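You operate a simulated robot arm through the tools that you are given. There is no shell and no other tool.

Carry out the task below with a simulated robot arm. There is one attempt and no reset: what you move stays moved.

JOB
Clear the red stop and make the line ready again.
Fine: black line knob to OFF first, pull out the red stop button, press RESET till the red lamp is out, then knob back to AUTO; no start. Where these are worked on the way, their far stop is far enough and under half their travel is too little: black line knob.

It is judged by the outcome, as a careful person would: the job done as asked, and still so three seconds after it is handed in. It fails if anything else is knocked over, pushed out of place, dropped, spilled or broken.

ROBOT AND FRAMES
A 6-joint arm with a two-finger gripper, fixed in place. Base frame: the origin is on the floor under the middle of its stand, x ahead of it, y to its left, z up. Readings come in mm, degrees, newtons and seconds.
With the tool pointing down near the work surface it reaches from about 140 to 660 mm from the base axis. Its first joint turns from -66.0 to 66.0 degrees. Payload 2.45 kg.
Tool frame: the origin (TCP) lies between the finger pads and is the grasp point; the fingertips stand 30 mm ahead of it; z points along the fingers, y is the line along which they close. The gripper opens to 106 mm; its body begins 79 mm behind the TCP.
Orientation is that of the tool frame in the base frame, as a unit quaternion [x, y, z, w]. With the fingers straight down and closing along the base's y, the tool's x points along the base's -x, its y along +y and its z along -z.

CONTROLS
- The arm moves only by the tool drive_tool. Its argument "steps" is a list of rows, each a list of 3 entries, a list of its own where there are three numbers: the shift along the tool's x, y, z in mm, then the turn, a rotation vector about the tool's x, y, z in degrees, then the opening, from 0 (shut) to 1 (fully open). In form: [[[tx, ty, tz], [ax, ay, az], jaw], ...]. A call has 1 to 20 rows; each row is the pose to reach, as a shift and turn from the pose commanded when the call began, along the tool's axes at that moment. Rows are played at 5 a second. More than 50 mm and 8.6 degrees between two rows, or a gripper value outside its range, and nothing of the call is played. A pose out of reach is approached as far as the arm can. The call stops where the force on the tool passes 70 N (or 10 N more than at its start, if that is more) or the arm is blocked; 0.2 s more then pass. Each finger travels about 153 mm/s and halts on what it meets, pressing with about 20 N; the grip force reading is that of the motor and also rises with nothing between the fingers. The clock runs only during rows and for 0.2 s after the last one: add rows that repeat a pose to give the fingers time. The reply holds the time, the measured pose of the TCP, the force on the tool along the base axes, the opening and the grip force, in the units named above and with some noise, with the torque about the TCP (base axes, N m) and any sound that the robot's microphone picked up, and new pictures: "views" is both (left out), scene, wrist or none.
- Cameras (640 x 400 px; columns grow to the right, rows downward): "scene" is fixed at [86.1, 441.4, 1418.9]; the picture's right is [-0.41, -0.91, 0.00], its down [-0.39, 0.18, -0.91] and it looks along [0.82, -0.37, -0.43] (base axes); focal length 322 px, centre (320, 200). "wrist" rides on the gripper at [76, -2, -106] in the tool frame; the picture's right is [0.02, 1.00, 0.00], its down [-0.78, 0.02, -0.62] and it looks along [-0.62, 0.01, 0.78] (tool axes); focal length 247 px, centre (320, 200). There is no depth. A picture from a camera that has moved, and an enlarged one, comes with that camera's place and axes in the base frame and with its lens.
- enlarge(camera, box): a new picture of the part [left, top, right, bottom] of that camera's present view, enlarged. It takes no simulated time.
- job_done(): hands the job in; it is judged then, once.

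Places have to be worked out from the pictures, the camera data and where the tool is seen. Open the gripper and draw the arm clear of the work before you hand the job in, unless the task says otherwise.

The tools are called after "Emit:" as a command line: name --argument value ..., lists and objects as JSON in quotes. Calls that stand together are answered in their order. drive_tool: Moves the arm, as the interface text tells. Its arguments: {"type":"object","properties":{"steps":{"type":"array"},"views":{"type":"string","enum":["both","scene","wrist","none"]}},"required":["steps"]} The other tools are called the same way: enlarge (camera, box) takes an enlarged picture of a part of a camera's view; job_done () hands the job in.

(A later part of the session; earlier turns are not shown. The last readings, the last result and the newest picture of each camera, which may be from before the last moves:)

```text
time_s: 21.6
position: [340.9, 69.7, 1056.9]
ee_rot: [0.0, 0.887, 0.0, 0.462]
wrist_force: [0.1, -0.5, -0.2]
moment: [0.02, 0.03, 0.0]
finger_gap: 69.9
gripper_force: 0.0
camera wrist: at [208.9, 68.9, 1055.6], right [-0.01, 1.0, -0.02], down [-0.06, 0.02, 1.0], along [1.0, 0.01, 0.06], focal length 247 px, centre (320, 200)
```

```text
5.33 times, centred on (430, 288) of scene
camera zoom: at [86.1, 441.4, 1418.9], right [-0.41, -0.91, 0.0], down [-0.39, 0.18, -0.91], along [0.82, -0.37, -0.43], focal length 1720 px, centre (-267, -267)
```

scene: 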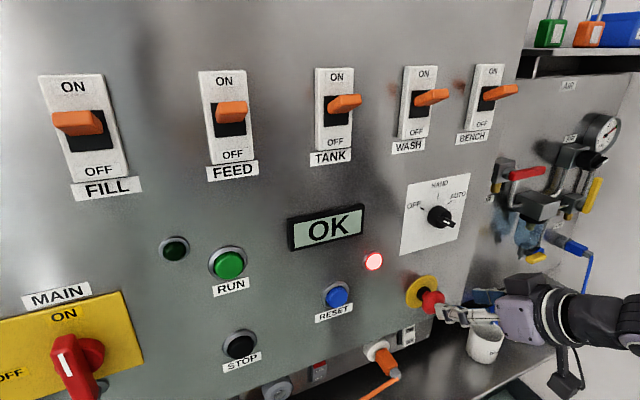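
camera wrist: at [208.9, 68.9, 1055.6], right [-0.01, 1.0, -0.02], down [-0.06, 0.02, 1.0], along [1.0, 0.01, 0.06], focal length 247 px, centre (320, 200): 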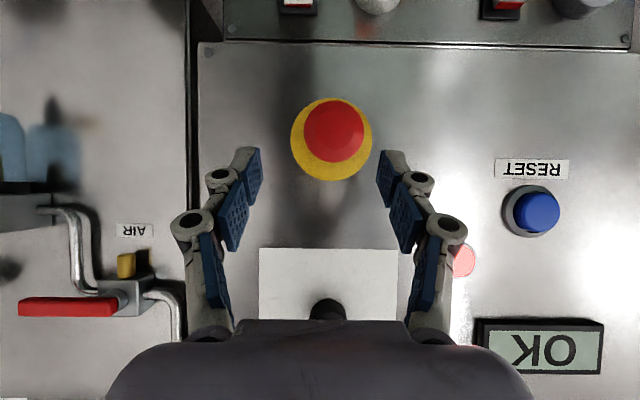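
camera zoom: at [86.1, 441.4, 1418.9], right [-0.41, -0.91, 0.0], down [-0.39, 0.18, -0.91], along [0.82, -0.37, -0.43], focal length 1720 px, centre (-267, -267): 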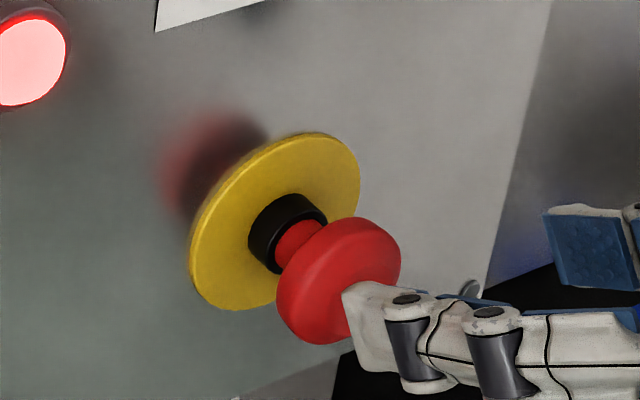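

The wrist camera now looks nearly straight at the panel and puts the stop axis at about (y 80, z 1015), with a head about 46 mm across. I'll line up sideways and slide along the finger direction, first part way.

Emit:
drive_tool --steps '[[[-0.5, 5, 0], [0, 0, 0], 0.68], [[-1.3, 10.3, 5], [0, 0, 0], 0.68], [[-1.3, 10.3, 12], [0, 0, 0], 0.68], [[-1.3, 10.3, 20], [0, 0, 0], 0.68], [[-1.3, 10.3, 28], [0, 0, 0], 0.68], [[-1.3, 10.3, 28], [0, 0, 0], 0.68]]' --views "both"

Emit:
enlarge --camera "scene" --box '[380, 250, 480, 325]'

Emit:
enlarge --camera "wrist" --box '[220, 60, 420, 200]'

```text
time_s: 23.0
position: [365.4, 80.8, 1042.4]
ee_rot: [0.002, 0.887, -0.001, 0.462]
wrist_force: [-0.3, 0.4, 0.1]
moment: [-0.01, 0.0, -0.01]
finger_gap: 72.2
gripper_force: 0.1
camera wrist: at [233.0, 79.4, 1041.3], right [-0.01, 1.0, -0.02], down [-0.06, 0.02, 1.0], along [1.0, 0.01, 0.06], focal length 247 px, centre (320, 200)
```

scene: 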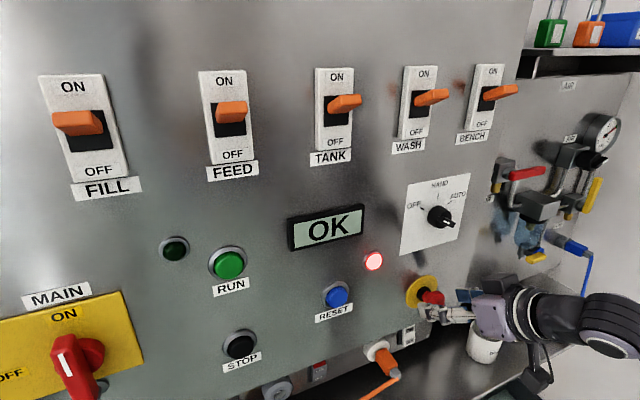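
wrist: 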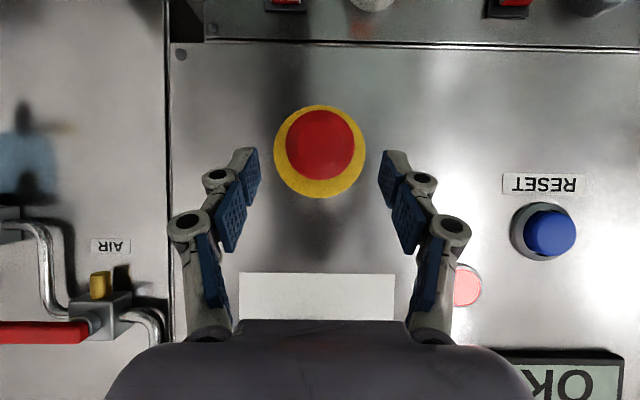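

```text
5.33 times, centred on (430, 288) of scene
camera zoom: at [86.1, 441.4, 1418.9], right [-0.41, -0.91, 0.0], down [-0.39, 0.18, -0.91], along [0.82, -0.37, -0.43], focal length 1720 px, centre (-267, -267)
```

zoom: 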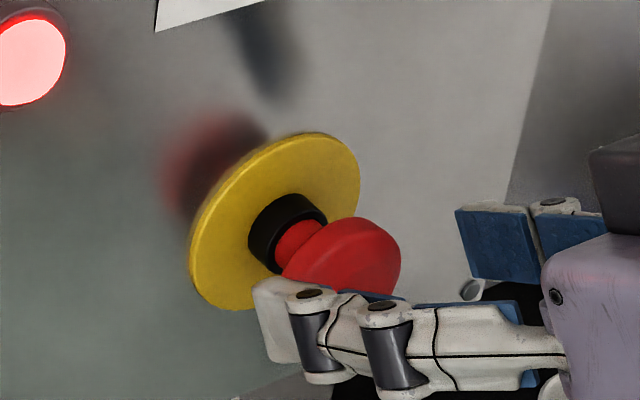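

```text
2.86 times, centred on (320, 130) of wrist
camera zoom: at [233.0, 79.4, 1041.3], right [-0.01, 1.0, -0.02], down [-0.06, 0.02, 1.0], along [1.0, 0.01, 0.06], focal length 706 px, centre (320, 400)
```

zoom: 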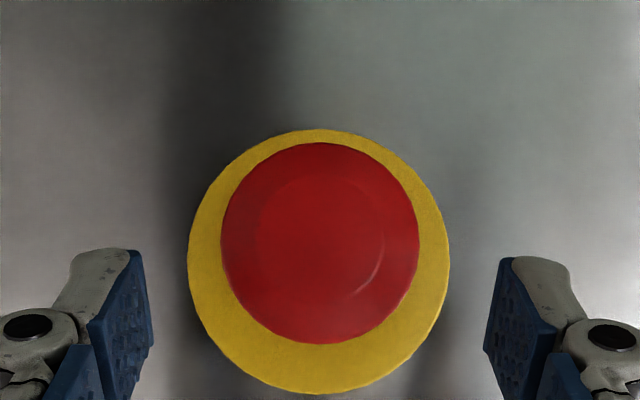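

The head is midway between the pads, at about z 1015. I'll go the remaining ~32 mm along the fingers so the pads lie beside the head.

Emit:
drive_tool --steps '[[[0.2, 0, 8], [0, 0, 0], 0.68], [[0.4, 0, 16], [0, 0, 0], 0.68], [[0.7, 0, 24], [0, 0, 0], 0.68], [[0.9, 0, 32], [0, 0, 0], 0.68], [[0.9, 0, 32], [0, 0, 0], 0.68]]' --views "both"

Emit:
enlarge --camera "scene" --box '[380, 250, 480, 325]'

Emit:
enlarge --camera "wrist" --box '[220, 80, 420, 220]'

```text
time_s: 24.2
position: [390.1, 79.6, 1022.9]
ee_rot: [0.001, 0.887, 0.0, 0.461]
wrist_force: [-0.1, 0.4, -0.6]
moment: [0.04, -0.01, -0.02]
finger_gap: 71.9
gripper_force: 0.1
camera wrist: at [258.4, 79.3, 1021.7], right [-0.01, 1.0, -0.02], down [-0.06, 0.02, 1.0], along [1.0, 0.01, 0.06], focal length 247 px, centre (320, 200)
```

scene: 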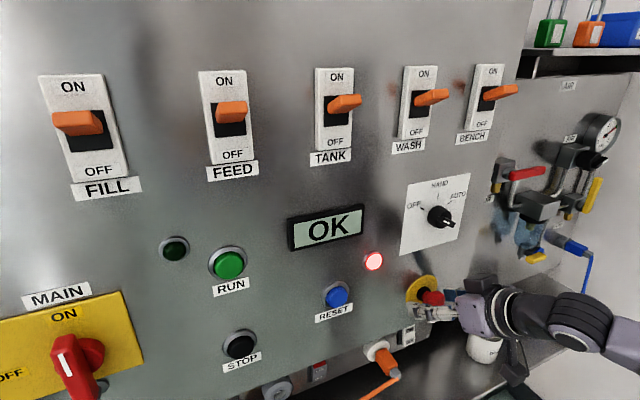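
wrist: 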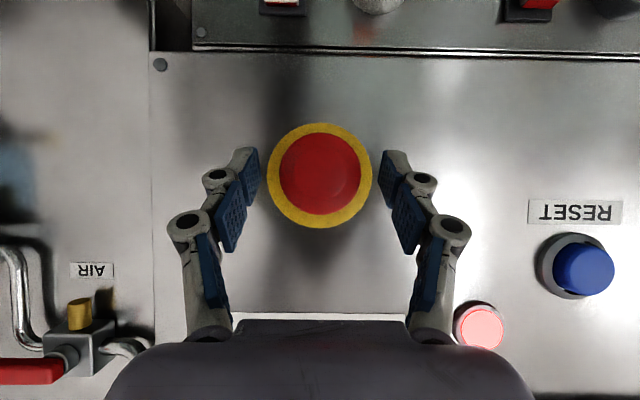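

```text
5.33 times, centred on (430, 288) of scene
camera zoom: at [86.1, 441.4, 1418.9], right [-0.41, -0.91, 0.0], down [-0.39, 0.18, -0.91], along [0.82, -0.37, -0.43], focal length 1720 px, centre (-267, -267)
```

zoom: 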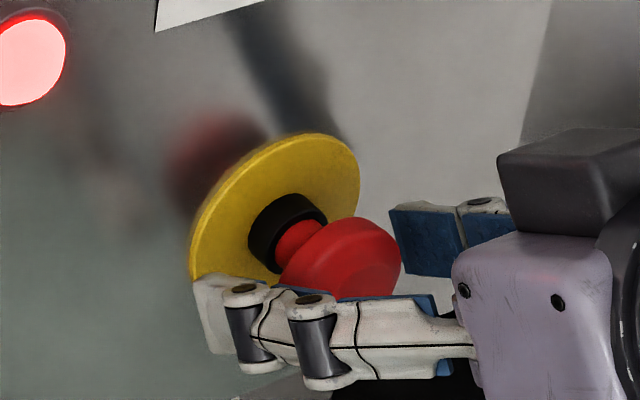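

```text
2.86 times, centred on (320, 150) of wrist
camera zoom: at [258.4, 79.3, 1021.7], right [-0.01, 1.0, -0.02], down [-0.06, 0.02, 1.0], along [1.0, 0.01, 0.06], focal length 706 px, centre (320, 343)
```

zoom: 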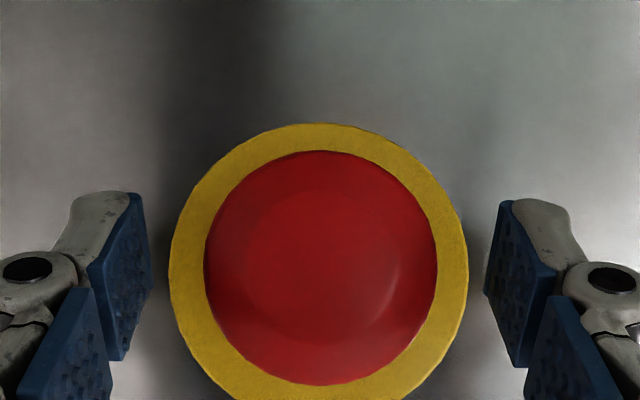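

The pads are level with the head on both sides. Closing on the head now.

Emit:
drive_tool --steps '[[[0, 0, 0], [0, 0, 0], 0.5], [[0, 0, 0], [0, 0, 0], 0.42], [[0, 0, 0], [0, 0, 0], 0.3], [[0, 0, 0], [0, 0, 0], 0.1], [[0, 0, 0], [0, 0, 0], 0], [[0, 0, 0], [0, 0, 0], 0]]' --views "both"

Emit:
enlarge --camera "scene" --box '[380, 250, 480, 325]'

Emit:
enlarge --camera "wrist" --box '[220, 80, 420, 220]'

```text
time_s: 25.6
position: [389.9, 80.0, 1022.9]
ee_rot: [-0.001, 0.887, 0.0, 0.462]
wrist_force: [0.0, -0.7, 2.0]
moment: [-0.02, -0.05, 0.0]
finger_gap: 43.3
gripper_force: 44.9
camera wrist: at [258.3, 79.3, 1021.8], right [-0.01, 1.0, -0.02], down [-0.06, 0.02, 1.0], along [1.0, 0.01, 0.06], focal length 247 px, centre (320, 200)
```

scene: 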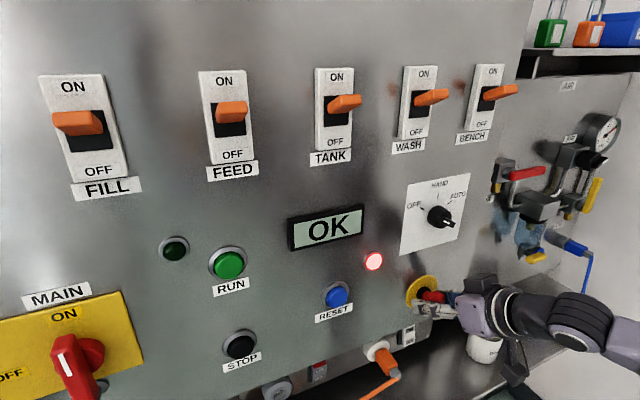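
wrist: 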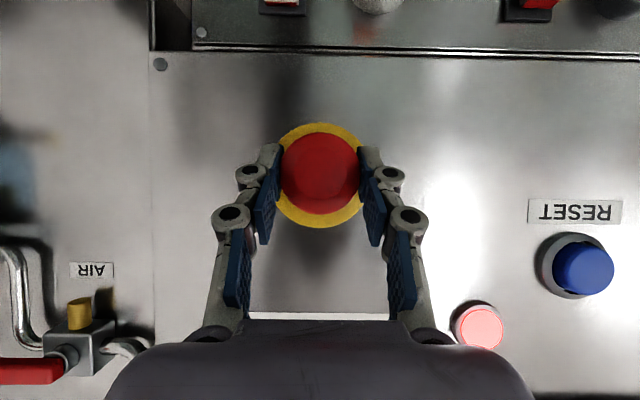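

```text
5.33 times, centred on (430, 288) of scene
camera zoom: at [86.1, 441.4, 1419.0], right [-0.41, -0.91, 0.0], down [-0.39, 0.18, -0.91], along [0.82, -0.37, -0.43], focal length 1720 px, centre (-267, -267)
```

zoom: 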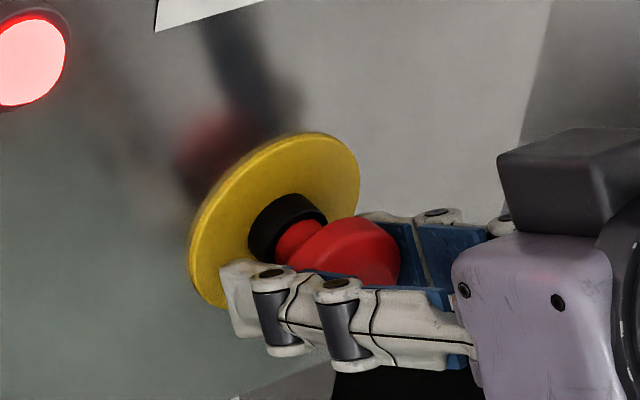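

```text
2.86 times, centred on (320, 150) of wrist
camera zoom: at [258.3, 79.3, 1021.8], right [-0.01, 1.0, -0.02], down [-0.06, 0.02, 1.0], along [1.0, 0.01, 0.06], focal length 706 px, centre (320, 343)
```

zoom: 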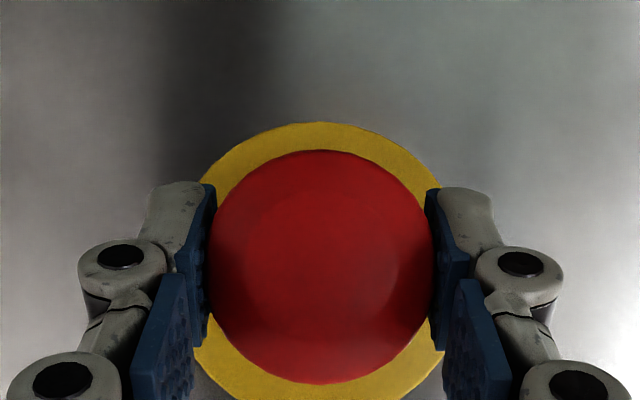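

The head is held firmly (43 mm gap, 45 N). Now I'll pull straight out along -x in small steps.

Emit:
drive_tool --steps '[[[1.15, 0, -1.64], [0, 0, 0], 0], [[2.3, 0, -3.28], [0, 0, 0], 0], [[3.44, 0, -4.91], [0, 0, 0], 0], [[4.6, 0, -6.55], [0, 0, 0], 0], [[4.6, 0, -6.55], [0, 0, 0], 0]]' --views "both"

Emit:
enlarge --camera "scene" --box '[380, 250, 480, 325]'

```text
time_s: 26.8
position: [382.3, 80.0, 1023.3]
ee_rot: [0.0, 0.887, -0.001, 0.462]
wrist_force: [-2.3, -9.9, 6.3]
moment: [-0.08, 0.12, -0.19]
finger_gap: 43.4
gripper_force: 45.2
camera wrist: at [250.1, 79.4, 1021.8], right [-0.01, 1.0, -0.02], down [-0.06, 0.02, 1.0], along [1.0, 0.01, 0.06], focal length 247 px, centre (320, 200)
```

scene: 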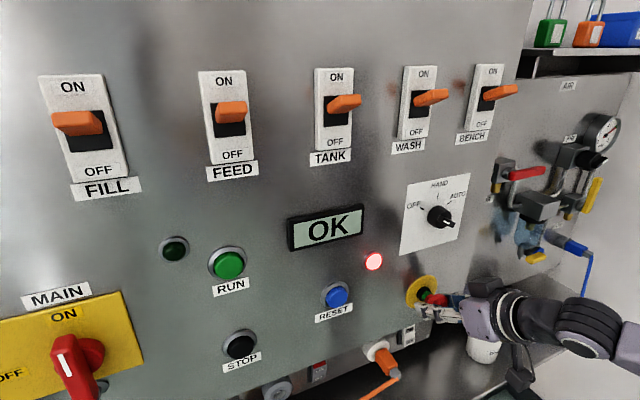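
wrist: 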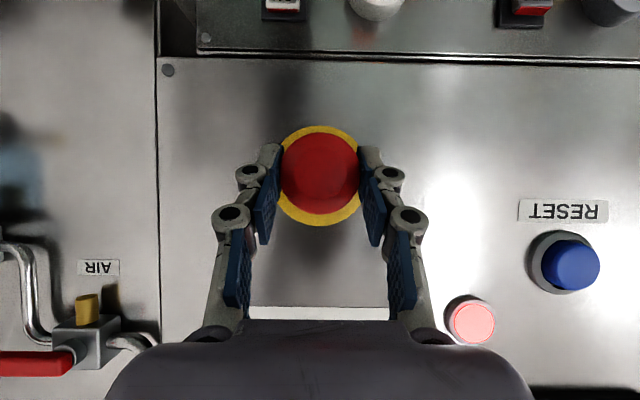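

```text
5.33 times, centred on (430, 288) of scene
camera zoom: at [86.0, 441.1, 1419.0], right [-0.41, -0.91, 0.0], down [-0.39, 0.18, -0.91], along [0.82, -0.37, -0.43], focal length 1720 px, centre (-267, -267)
```

zoom: 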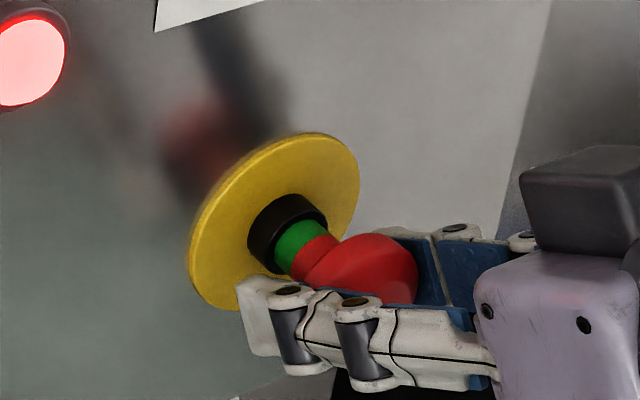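

The stop moved out about 8 mm and a green band now shows on its stem. I'll pull slightly further to feel for the end of its travel.

Emit:
drive_tool --steps '[[[0.57, 0, -0.82], [0, 0, 0], 0], [[1.15, 0, -1.64], [0, 0, 0], 0], [[1.72, 0, -2.46], [0, 0, 0], 0], [[1.72, 0, -2.46], [0, 0, 0], 0]]' --views "wrist"

Emit:
enlarge --camera "scene" --box '[380, 250, 480, 325]'

```text
time_s: 27.8
position: [378.9, 79.4, 1021.9]
ee_rot: [0.0, 0.887, 0.0, 0.461]
wrist_force: [-4.0, -7.1, 2.6]
moment: [-0.16, -0.28, 0.05]
finger_gap: 43.2
gripper_force: 44.6
camera wrist: at [247.3, 79.3, 1021.8], right [-0.01, 1.0, -0.02], down [-0.06, 0.02, 1.0], along [1.0, 0.01, 0.06], focal length 247 px, centre (320, 200)
```

wrist: 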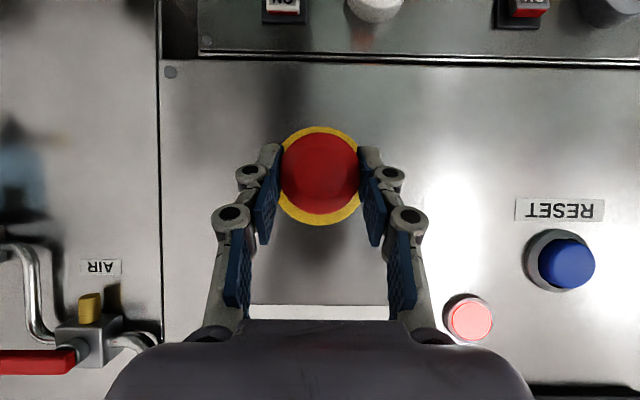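

```text
5.33 times, centred on (430, 288) of scene
camera zoom: at [86.0, 441.2, 1419.0], right [-0.41, -0.91, 0.0], down [-0.39, 0.18, -0.91], along [0.82, -0.37, -0.43], focal length 1720 px, centre (-267, -267)
```

zoom: 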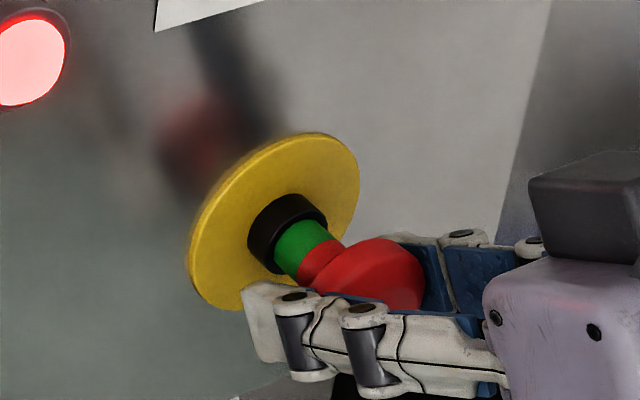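

It still moves freely with hardly any force, so I'll continue pulling a few millimetres more until it resists.

Emit:
drive_tool --steps '[[[0.57, 0, -0.82], [0, 0, 0], 0], [[1.15, 0, -1.64], [0, 0, 0], 0], [[1.72, 0, -2.46], [0, 0, 0], 0], [[2.3, 0, -3.28], [0, 0, 0], 0], [[2.3, 0, -3.28], [0, 0, 0], 0]]' --views "none"

Emit:
enlarge --camera "scene" --box '[380, 250, 480, 325]'

```text
time_s: 29.0
position: [375.9, 79.5, 1024.7]
ee_rot: [0.0, 0.887, 0.001, 0.462]
wrist_force: [38.6, -9.1, -19.8]
moment: [0.11, 0.18, -0.05]
finger_gap: 43.4
gripper_force: 44.9
```

```text
5.33 times, centred on (430, 288) of scene
camera zoom: at [87.5, 441.2, 1418.9], right [-0.41, -0.91, 0.0], down [-0.39, 0.18, -0.9], along [0.82, -0.37, -0.43], focal length 1720 px, centre (-267, -267)
```

zoom: 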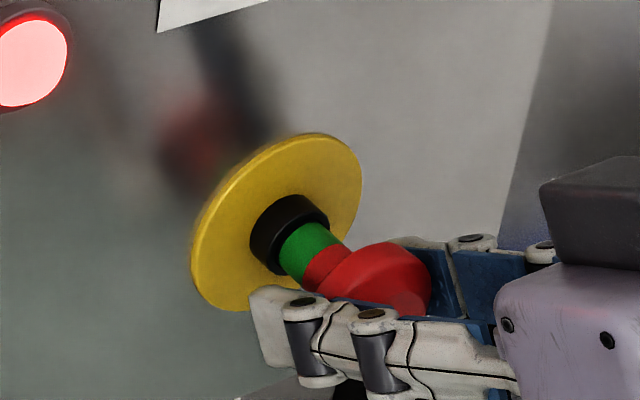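

Force rose to about 39 N, so the stop is at the end of its pull. I'll ease off a little to relieve it and open the fingers.

Emit:
drive_tool --steps '[[[-0.6, 0, 0.8], [0, 0, 0], 0], [[-0.6, 0, 0.8], [0, 0, 0], 0.45], [[-0.6, 0, 0.8], [0, 0, 0], 0.55], [[-0.6, 0, 0.8], [0, 0, 0], 0.68], [[-0.6, 0, 0.8], [0, 0, 0], 0.7]]' --views "both"

Emit:
enlarge --camera "scene" --box '[360, 240, 480, 325]'

```text
time_s: 30.2
position: [375.8, 79.7, 1024.2]
ee_rot: [0.001, 0.887, 0.0, 0.462]
wrist_force: [-0.1, -0.2, 0.3]
moment: [-0.03, 0.02, 0.01]
finger_gap: 74.1
gripper_force: 0.1
camera wrist: at [244.3, 79.4, 1022.3], right [-0.01, 1.0, -0.02], down [-0.06, 0.02, 1.0], along [1.0, 0.01, 0.06], focal length 247 px, centre (320, 200)
```

scene: 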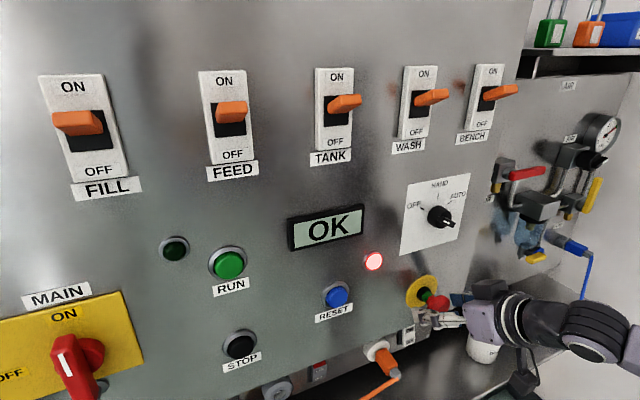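
wrist: 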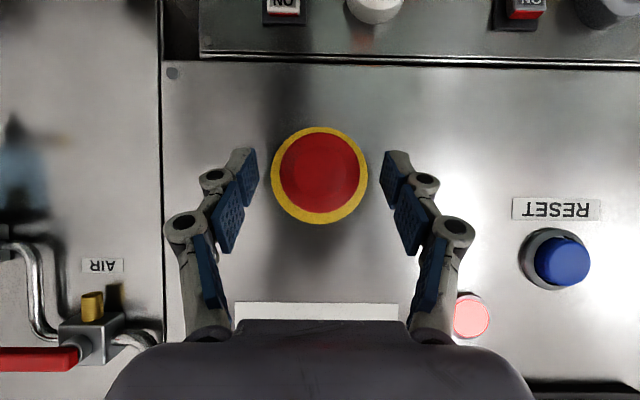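

```text
4.71 times, centred on (420, 282) of scene
camera zoom: at [86.1, 441.4, 1418.9], right [-0.41, -0.91, 0.0], down [-0.39, 0.18, -0.91], along [0.82, -0.37, -0.43], focal length 1518 px, centre (-151, -188)
```

zoom: 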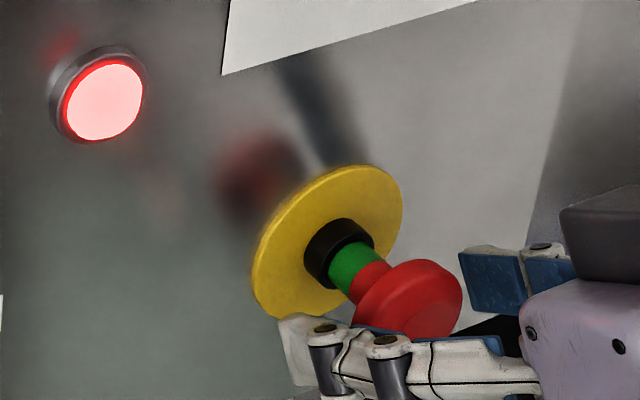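

The stop stays out with its green band showing. I'll draw the open fingers back along their own direction, clear of the head.

Emit:
drive_tool --steps '[[[0, 0, -8], [0, 0, 0], 0.7], [[0, 0, -18], [0, 0, 0], 0.7], [[0, 0, -30], [0, 0, 0], 0.7], [[0, 0, -42], [0, 0, 0], 0.7], [[0, 0, -52], [0, 0, 0], 0.7], [[0, 0, -52], [0, 0, 0], 0.5]]' --views "both"

```text
time_s: 31.6
position: [332.2, 79.3, 1054.0]
ee_rot: [0.001, 0.886, 0.0, 0.463]
wrist_force: [-0.3, -0.4, 0.4]
moment: [0.01, 0.0, 0.01]
finger_gap: 53.1
gripper_force: 0.0
camera wrist: at [201.1, 78.9, 1052.7], right [-0.01, 1.0, -0.02], down [-0.06, 0.02, 1.0], along [1.0, 0.01, 0.06], focal length 247 px, centre (320, 200)
```

scene: 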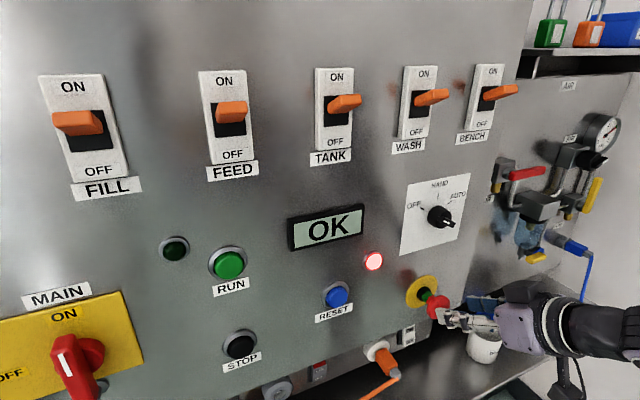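
wrist: 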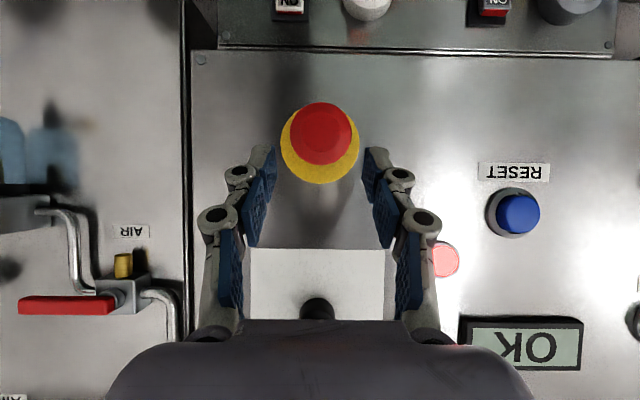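

RESET sits at about (424, 262.5, 1075.5). I'll swing over in front of it, levelling the tool and closing the fingers on the way, staying about 45 mm short of the button.

Emit:
drive_tool --steps '[[[-5, 10, -3], [0, -2, 0], 0.4], [[-9, 28, -5], [0, -5, 0], 0.3], [[-13, 46, -6], [0, -9, 0], 0.2], [[-16, 64, -7], [0, -13, 0], 0.1], [[-19, 82, -7], [0, -17, 0], 0], [[-22, 100, -7], [0, -21, 0], 0], [[-25, 118, -7], [0, -25, 0], 0], [[-28, 136, -7], [0, -29, 0], 0], [[-30, 154, -7], [0, -32, 0], 0], [[-32, 170, -7], [0, -34, 0], 0], [[-32.7, 183.2, -7.3], [0, -35, 0], 0], [[-32.7, 183.2, -7.3], [0, -35, 0], 0]]' --views "both"

Emit:
enlarge --camera "wrist" --box '[220, 30, 420, 200]'

Emit:
enlarge --camera "scene" --box '[280, 230, 460, 340]'

```text
time_s: 34.2
position: [354.1, 258.5, 1084.8]
ee_rot: [0.0, 0.707, 0.0, 0.707]
wrist_force: [1.1, 0.1, -0.1]
moment: [0.0, -0.01, -0.04]
finger_gap: 0.0
gripper_force: 19.6
out of reach, approached as far as the arm can: row 10, 11, 12
camera wrist: at [247.9, 258.8, 1007.6], right [0.0, 1.0, -0.02], down [-0.62, 0.02, 0.78], along [0.78, 0.01, 0.62], focal length 247 px, centre (320, 200)
```

scene: 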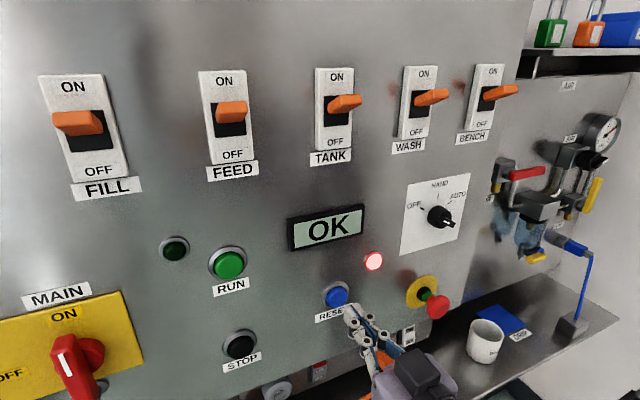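
wrist: 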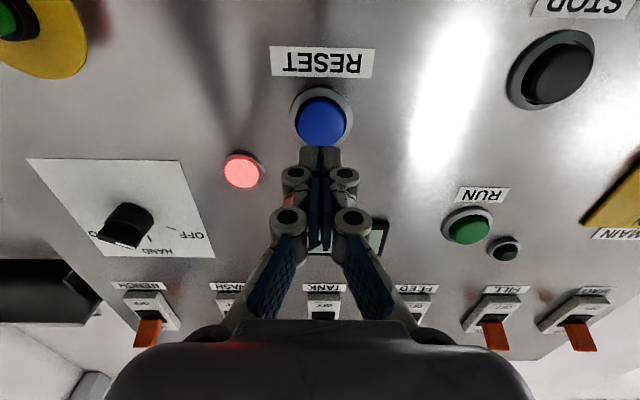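

```text
2.35 times, centred on (320, 115) of wrist
camera zoom: at [247.9, 258.8, 1007.6], right [0.0, 1.0, -0.02], down [-0.62, 0.02, 0.78], along [0.78, 0.01, 0.62], focal length 581 px, centre (320, 400)
```

zoom: 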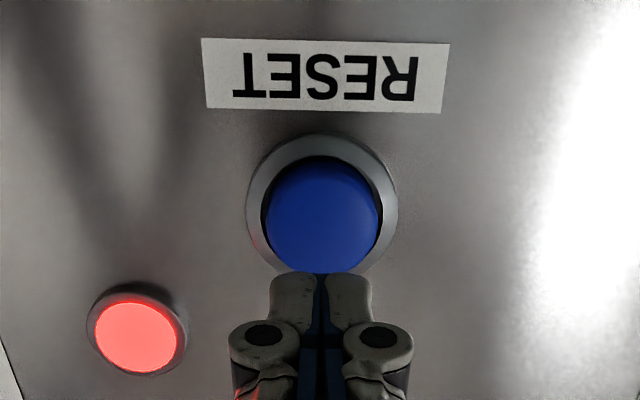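

```text
3.56 times, centred on (370, 285) of scene
camera zoom: at [86.1, 441.4, 1418.9], right [-0.41, -0.91, 0.0], down [-0.39, 0.18, -0.91], along [0.82, -0.37, -0.43], focal length 1147 px, centre (142, -102)
```

zoom: 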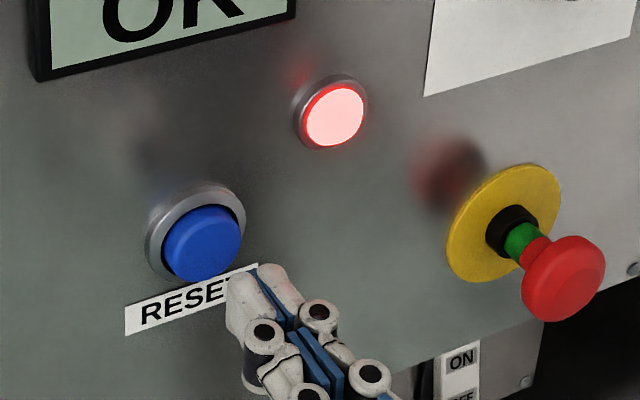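

The tool is level, just above and in front of RESET, and the readings put the cap centre at about (y 260, z 1076). Since the last rows were clipped, I'll make a small aligning move first to confirm the commanded pose.

Emit:
drive_tool --steps '[[[4, 0.5, 5], [0, 0, 0], 0], [[8.8, 1.5, 12], [0, 0, 0], 0], [[8.8, 1.5, 15], [0, 0, 0], 0], [[8.8, 1.5, 15], [0, 0, 0], 0]]' --views "both"

Emit:
enlarge --camera "wrist" --box '[220, 30, 420, 200]'

Emit:
enlarge --camera "scene" --box '[280, 230, 460, 340]'

```text
time_s: 35.2
position: [369.1, 261.1, 1074.1]
ee_rot: [0.001, 0.706, -0.001, 0.708]
wrist_force: [-0.7, 0.1, -0.5]
moment: [-0.01, 0.01, -0.01]
finger_gap: 0.0
gripper_force: 19.7
camera wrist: at [262.5, 259.9, 998.5], right [0.0, 1.0, -0.02], down [-0.62, 0.02, 0.78], along [0.78, 0.01, 0.62], focal length 247 px, centre (320, 200)
```

scene: 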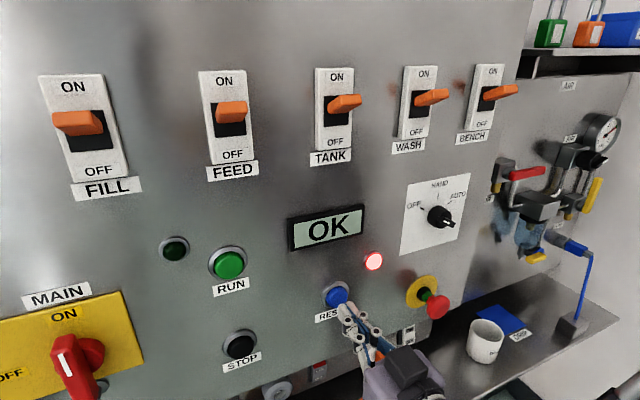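
wrist: 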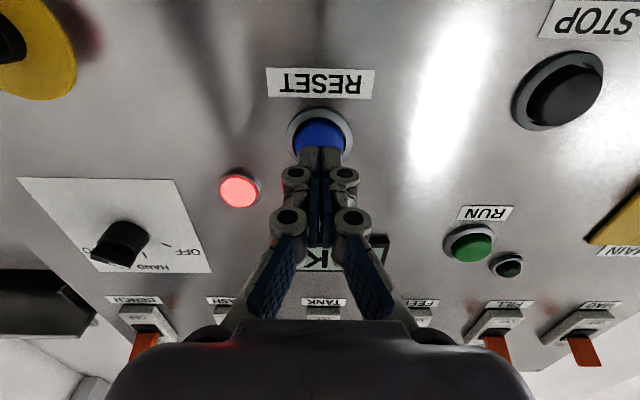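

```text
2.35 times, centred on (320, 115) of wrist
camera zoom: at [262.5, 259.9, 998.5], right [0.0, 1.0, -0.02], down [-0.62, 0.02, 0.78], along [0.78, 0.01, 0.62], focal length 581 px, centre (320, 400)
```

zoom: 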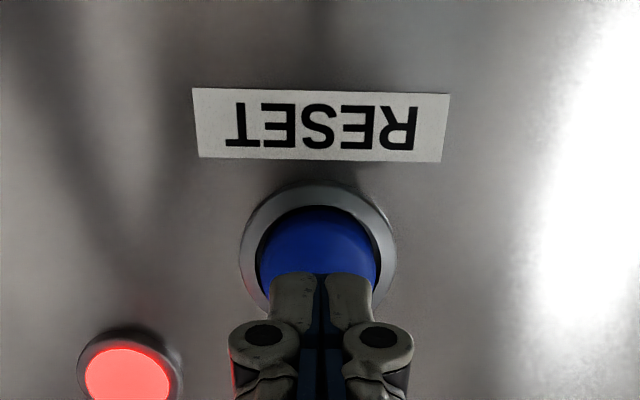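

```text
3.56 times, centred on (370, 285) of scene
camera zoom: at [86.1, 441.4, 1418.9], right [-0.41, -0.91, 0.0], down [-0.39, 0.18, -0.91], along [0.82, -0.37, -0.43], focal length 1147 px, centre (142, -102)
```

zoom: 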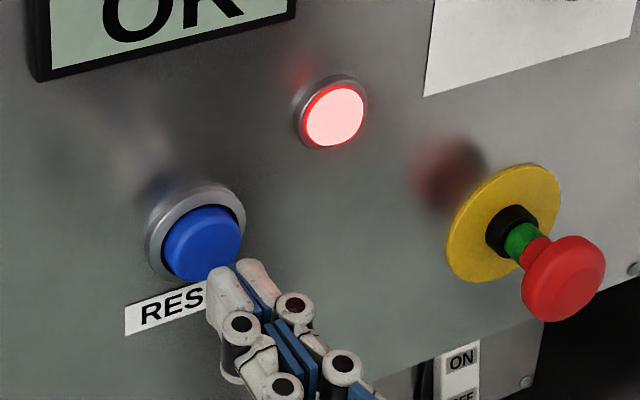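

The reference is the measured pose, and the closed tips are on the cap's axis about 25 mm short. I'll approach to just before contact, then step in slowly.

Emit:
drive_tool --steps '[[[0, 0, 8], [0, 0, 0], 0], [[0, 0, 15], [0, 0, 0], 0], [[0, 0, 20], [0, 0, 0], 0], [[0, 0, 22], [0, 0, 0], 0], [[0, 0, 24], [0, 0, 0], 0], [[0, 0, 26], [0, 0, 0], 0], [[0, 0, 26], [0, 0, 0], 0]]' --views "both"

Emit:
enlarge --camera "scene" --box '[300, 235, 400, 320]'

```text
time_s: 36.8
position: [394.6, 261.3, 1074.8]
ee_rot: [0.0, 0.707, 0.0, 0.708]
wrist_force: [-15.0, -2.4, 0.2]
moment: [-0.04, -0.02, -0.09]
finger_gap: 5.9
gripper_force: 28.8
heard: click
camera wrist: at [287.6, 260.3, 999.0], right [0.0, 1.0, -0.02], down [-0.62, 0.02, 0.78], along [0.78, 0.01, 0.62], focal length 247 px, centre (320, 200)
```

scene: 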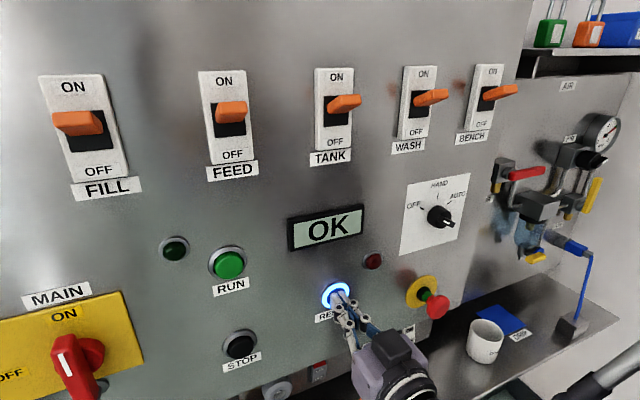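
wrist: 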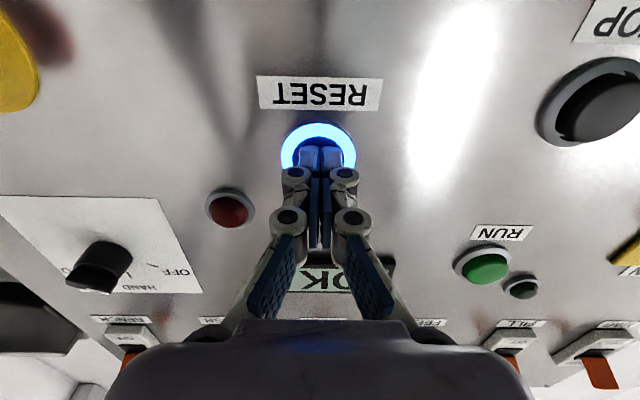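

```text
4.71 times, centred on (350, 278) of scene
camera zoom: at [85.7, 441.3, 1419.0], right [-0.41, -0.91, 0.0], down [-0.39, 0.18, -0.91], along [0.82, -0.37, -0.43], focal length 1518 px, centre (179, -165)
```

zoom: 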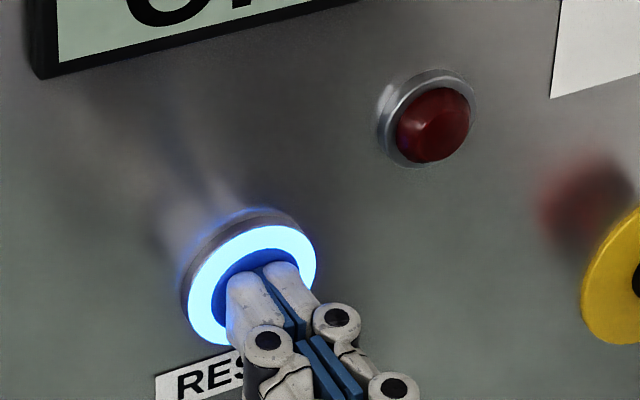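

A click sounded, RESET lit up blue and the red lamp is out. I'll hold briefly, then back off and check that the lamp stays out.

Emit:
drive_tool --steps '[[[0, 0, 0], [0, 0, 0], 0], [[0, 0, 0], [0, 0, 0], 0], [[0, 0, -3], [0, 0, 0], 0], [[0, 0, -8], [0, 0, 0], 0], [[0, 0, -14], [0, 0, 0], 0], [[0, 0, -20], [0, 0, 0], 0], [[0, 0, -26], [0, 0, 0], 0], [[0, 0, -26], [0, 0, 0], 0]]' --views "both"

Emit:
enlarge --camera "scene" --box '[300, 235, 460, 335]'

```text
time_s: 38.6
position: [368.8, 261.2, 1075.6]
ee_rot: [0.0, 0.707, 0.0, 0.707]
wrist_force: [-0.1, 0.8, 0.5]
moment: [-0.04, -0.01, -0.02]
finger_gap: 0.0
gripper_force: 29.2
camera wrist: at [261.3, 260.9, 999.8], right [0.0, 1.0, -0.02], down [-0.62, 0.02, 0.78], along [0.78, 0.01, 0.62], focal length 247 px, centre (320, 200)
```

scene: 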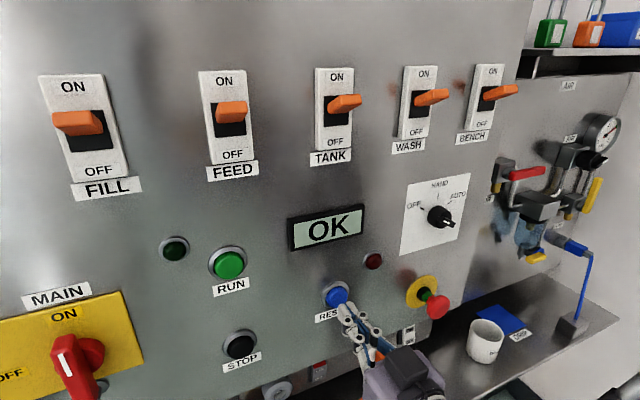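
wrist: 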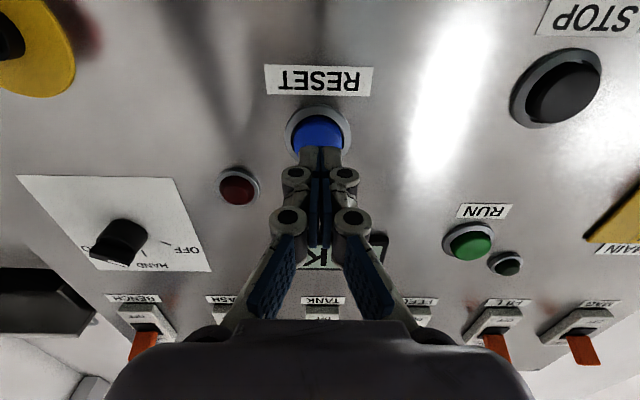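

```text
4.00 times, centred on (380, 285) of scene
camera zoom: at [86.1, 441.4, 1418.9], right [-0.41, -0.91, 0.0], down [-0.39, 0.18, -0.91], along [0.82, -0.37, -0.43], focal length 1290 px, centre (80, -140)
```

zoom: 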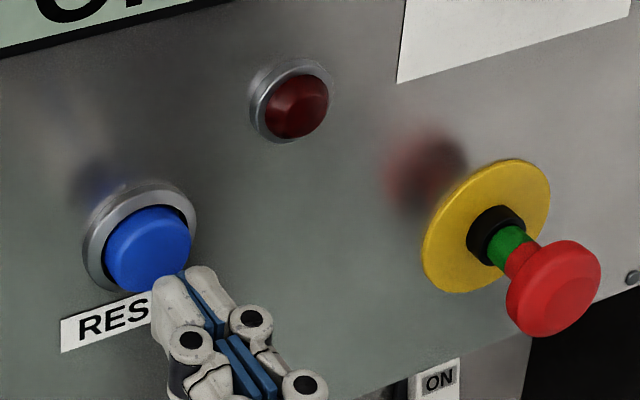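

The lamp stays out after release, and the stop is still pulled out. Next I'll move back in front of the knob, rolled -60° to match its OFF position.

Emit:
drive_tool --steps '[[[-8, -8, -6], [0, 0, 0], 0], [[-18, -24, -10], [0, 0, -4], 0], [[-28, -40, -10.8], [0, 0, -9], 0], [[-38, -56, -10.8], [0, 0, -14], 0], [[-48, -72, -10.8], [0, 0, -19], 0], [[-58, -88, -10.8], [0, 0, -24], 0], [[-67, -104, -10.8], [0, 0, -30], 0.05], [[-75, -120, -10.8], [0, 0, -36], 0.1], [[-83, -137, -10.8], [0, 0, -42], 0.15], [[-90, -154, -10.8], [0, 0, -48], 0.2], [[-96, -170, -10.8], [0, 0, -54], 0.3], [[-99.9, -181.7, -10.8], [0, 0, -60], 0.35], [[-99.9, -181.7, -10.8], [0, 0, -60], 0.35]]' --views "both"

Emit:
enlarge --camera "wrist" --box '[220, 60, 420, 200]'

Emit:
enlarge --camera "scene" --box '[400, 170, 480, 235]'

```text
time_s: 41.4
position: [355.6, 79.3, 1176.4]
ee_rot: [-0.354, 0.611, -0.355, 0.612]
wrist_force: [0.5, 0.3, 0.0]
moment: [0.01, -0.02, 0.01]
finger_gap: 37.0
gripper_force: 0.0
camera wrist: at [249.4, 14.0, 1139.8], right [0.0, 0.48, -0.88], down [-0.62, 0.69, 0.38], along [0.78, 0.54, 0.3], focal length 247 px, centre (320, 200)
```

scene: 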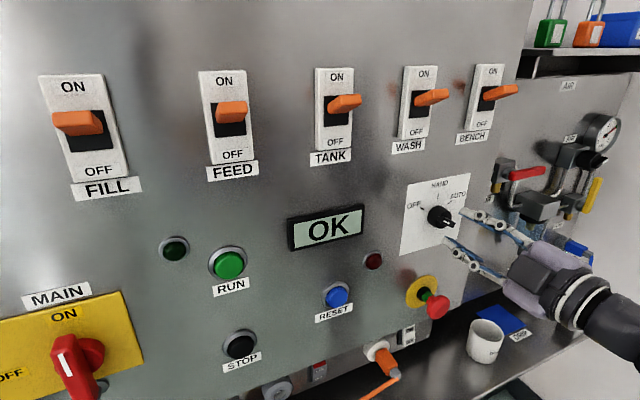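
wrist: 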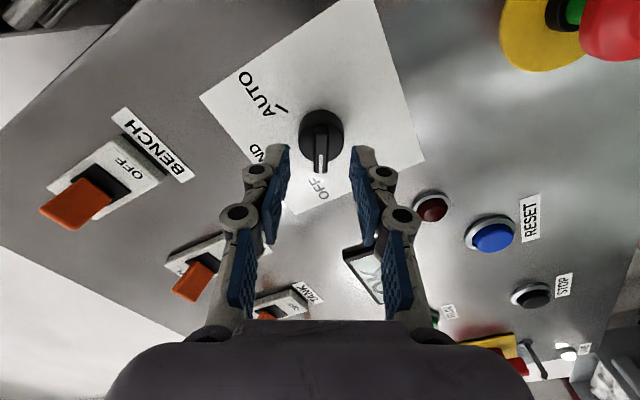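

```text
2.86 times, centred on (320, 130) of wrist
camera zoom: at [249.4, 14.0, 1139.8], right [0.0, 0.48, -0.88], down [-0.62, 0.69, 0.38], along [0.78, 0.54, 0.3], focal length 706 px, centre (320, 400)
```

zoom: 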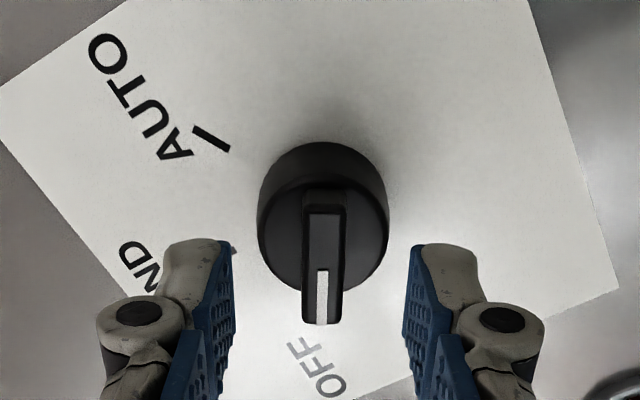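

```text
6.15 times, centred on (440, 202) of scene
camera zoom: at [86.1, 441.4, 1418.9], right [-0.41, -0.91, 0.0], down [-0.39, 0.18, -0.91], along [0.82, -0.37, -0.43], focal length 1985 px, centre (-418, 185)
```

zoom: 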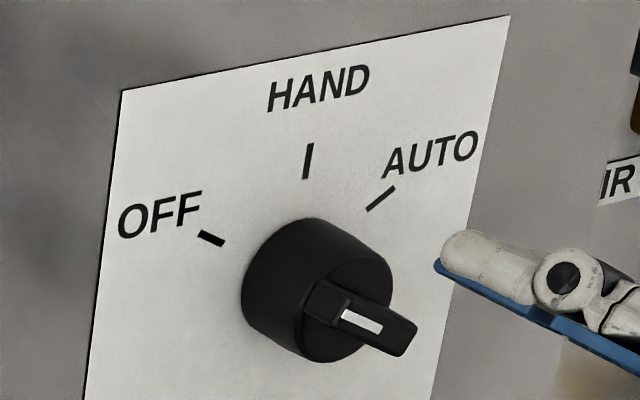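

The bar is between the open pads to within about half a millimetre. I'll correct that and advance over the bar to the same depth as before.

Emit:
drive_tool --steps '[[[0, 0.4, 6], [0, 0, 0], 0.35], [[0, 0.4, 12], [0, 0, 0], 0.32], [[0, 0.4, 17], [0, 0, 0], 0.28], [[0, 0.4, 20], [0, 0, 0], 0.26], [[0, 0.4, 21.5], [0, 0, 0], 0.26], [[0, 0.4, 21.5], [0, 0, 0], 0.26]]' --views "wrist"

Emit:
enlarge --camera "wrist" --box '[260, 110, 380, 200]'

```text
time_s: 42.8
position: [378.9, 80.6, 1174.6]
ee_rot: [-0.352, 0.612, -0.354, 0.613]
wrist_force: [-20.8, 0.0, 1.4]
moment: [0.02, -0.15, -0.04]
finger_gap: 27.2
gripper_force: 0.0
camera wrist: at [272.2, 14.1, 1138.4], right [0.0, 0.48, -0.88], down [-0.62, 0.69, 0.38], along [0.78, 0.54, 0.3], focal length 247 px, centre (320, 200)
```

wrist: 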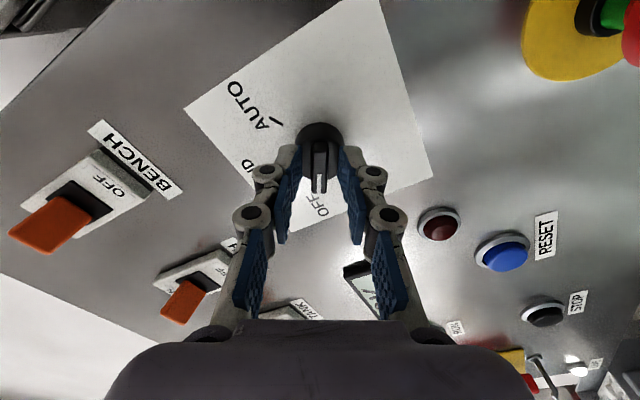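

```text
4.44 times, centred on (320, 155) of wrist
camera zoom: at [272.2, 14.1, 1138.4], right [0.0, 0.48, -0.88], down [-0.62, 0.69, 0.38], along [0.78, 0.54, 0.3], focal length 1098 px, centre (320, 400)
```

zoom: 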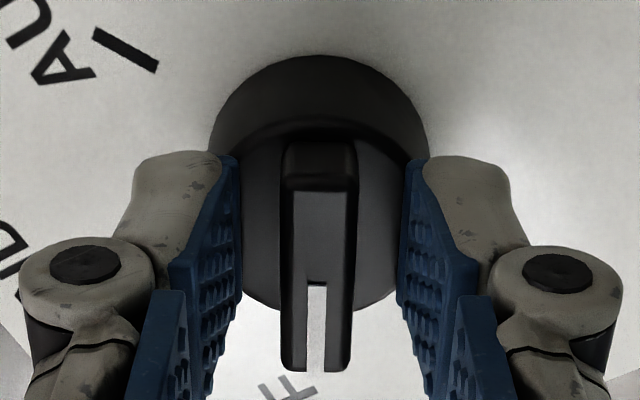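

The tips touch the body (21 N), so I'll back off about 1.2 mm and then close on the bar.

Emit:
drive_tool --steps '[[[0, 0, -1.2], [0, 0, 0], 0.26], [[0, 0, -1.2], [0, 0, 0], 0.16], [[0, 0, -1.2], [0, 0, 0], 0.08], [[0, 0, -1.2], [0, 0, 0], 0], [[0, 0, -1.2], [0, 0, 0], 0]]' --views "none"

Emit:
enlarge --camera "wrist" --box '[260, 110, 380, 200]'

```text
time_s: 44.0
position: [378.9, 80.5, 1174.9]
ee_rot: [-0.353, 0.612, -0.354, 0.613]
wrist_force: [6.6, 1.2, 4.0]
moment: [0.01, 0.12, -0.33]
finger_gap: 9.6
gripper_force: 37.0
```

```text
4.44 times, centred on (320, 155) of wrist
camera zoom: at [271.8, 14.2, 1138.9], right [0.0, 0.48, -0.88], down [-0.62, 0.69, 0.38], along [0.78, 0.54, 0.3], focal length 1098 px, centre (320, 400)
```

zoom: 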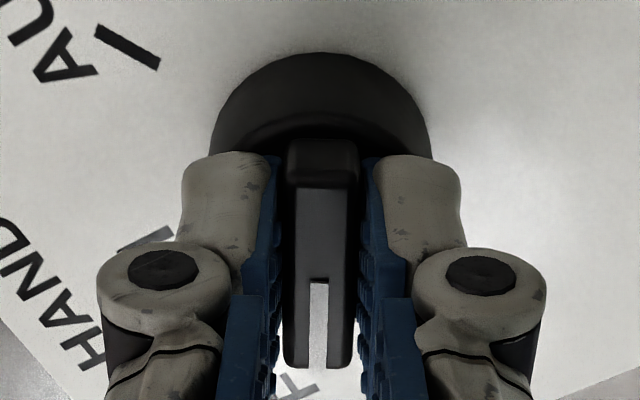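

The bar is gripped with very little side force. Turning clockwise towards AUTO, first half.

Emit:
drive_tool --steps '[[[0, 0, 0], [0, 0, 5], 0], [[0, 0, 0], [0, 0, 10], 0], [[0, 0, 0], [0, 0, 15], 0], [[0, 0, 0], [0, 0, 20], 0], [[0, 0, 0], [0, 0, 25], 0], [[0, 0, 0], [0, 0, 30], 0], [[0, 0, 0], [0, 0, 35], 0], [[0, 0, 0], [0, 0, 40], 0], [[0, 0, 0], [0, 0, 45], 0], [[0, 0, 0], [0, 0, 50], 0], [[0, 0, 0], [0, 0, 55], 0], [[0, 0, 0], [0, 0, 60], 0]]' --views "wrist"

Emit:
enlarge --camera "wrist" --box '[260, 110, 380, 200]'

```text
time_s: 46.6
position: [379.0, 80.2, 1174.1]
ee_rot: [0.0, 0.707, 0.001, 0.707]
wrist_force: [21.8, 3.6, 20.3]
moment: [-0.02, -0.61, 0.06]
finger_gap: 9.8
gripper_force: 37.5
camera wrist: at [271.3, 79.5, 1098.9], right [0.0, 1.0, -0.02], down [-0.62, 0.02, 0.78], along [0.78, 0.01, 0.62], focal length 247 px, centre (320, 200)
```

wrist: 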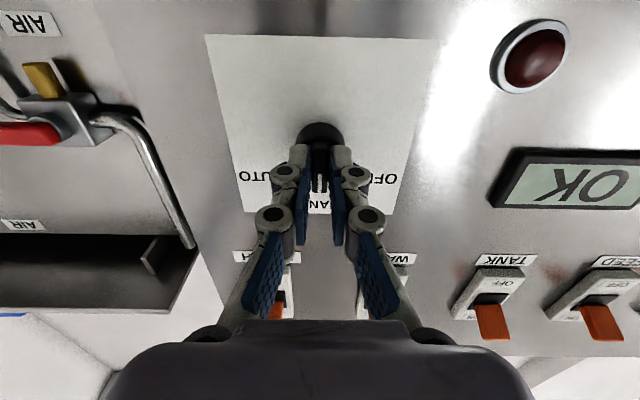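

```text
4.44 times, centred on (320, 155) of wrist
camera zoom: at [271.3, 79.5, 1098.9], right [0.0, 1.0, -0.02], down [-0.62, 0.02, 0.78], along [0.78, 0.01, 0.62], focal length 1098 px, centre (320, 400)
```

zoom: 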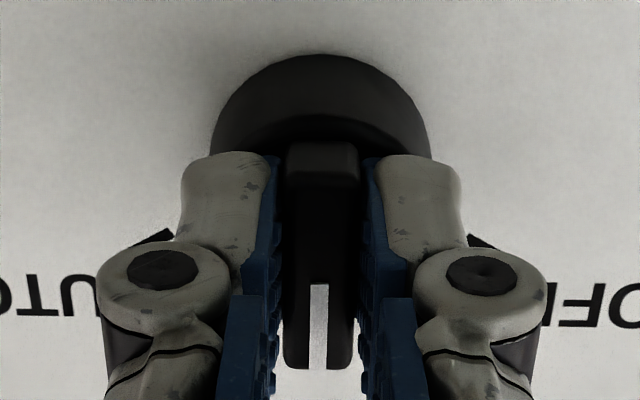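

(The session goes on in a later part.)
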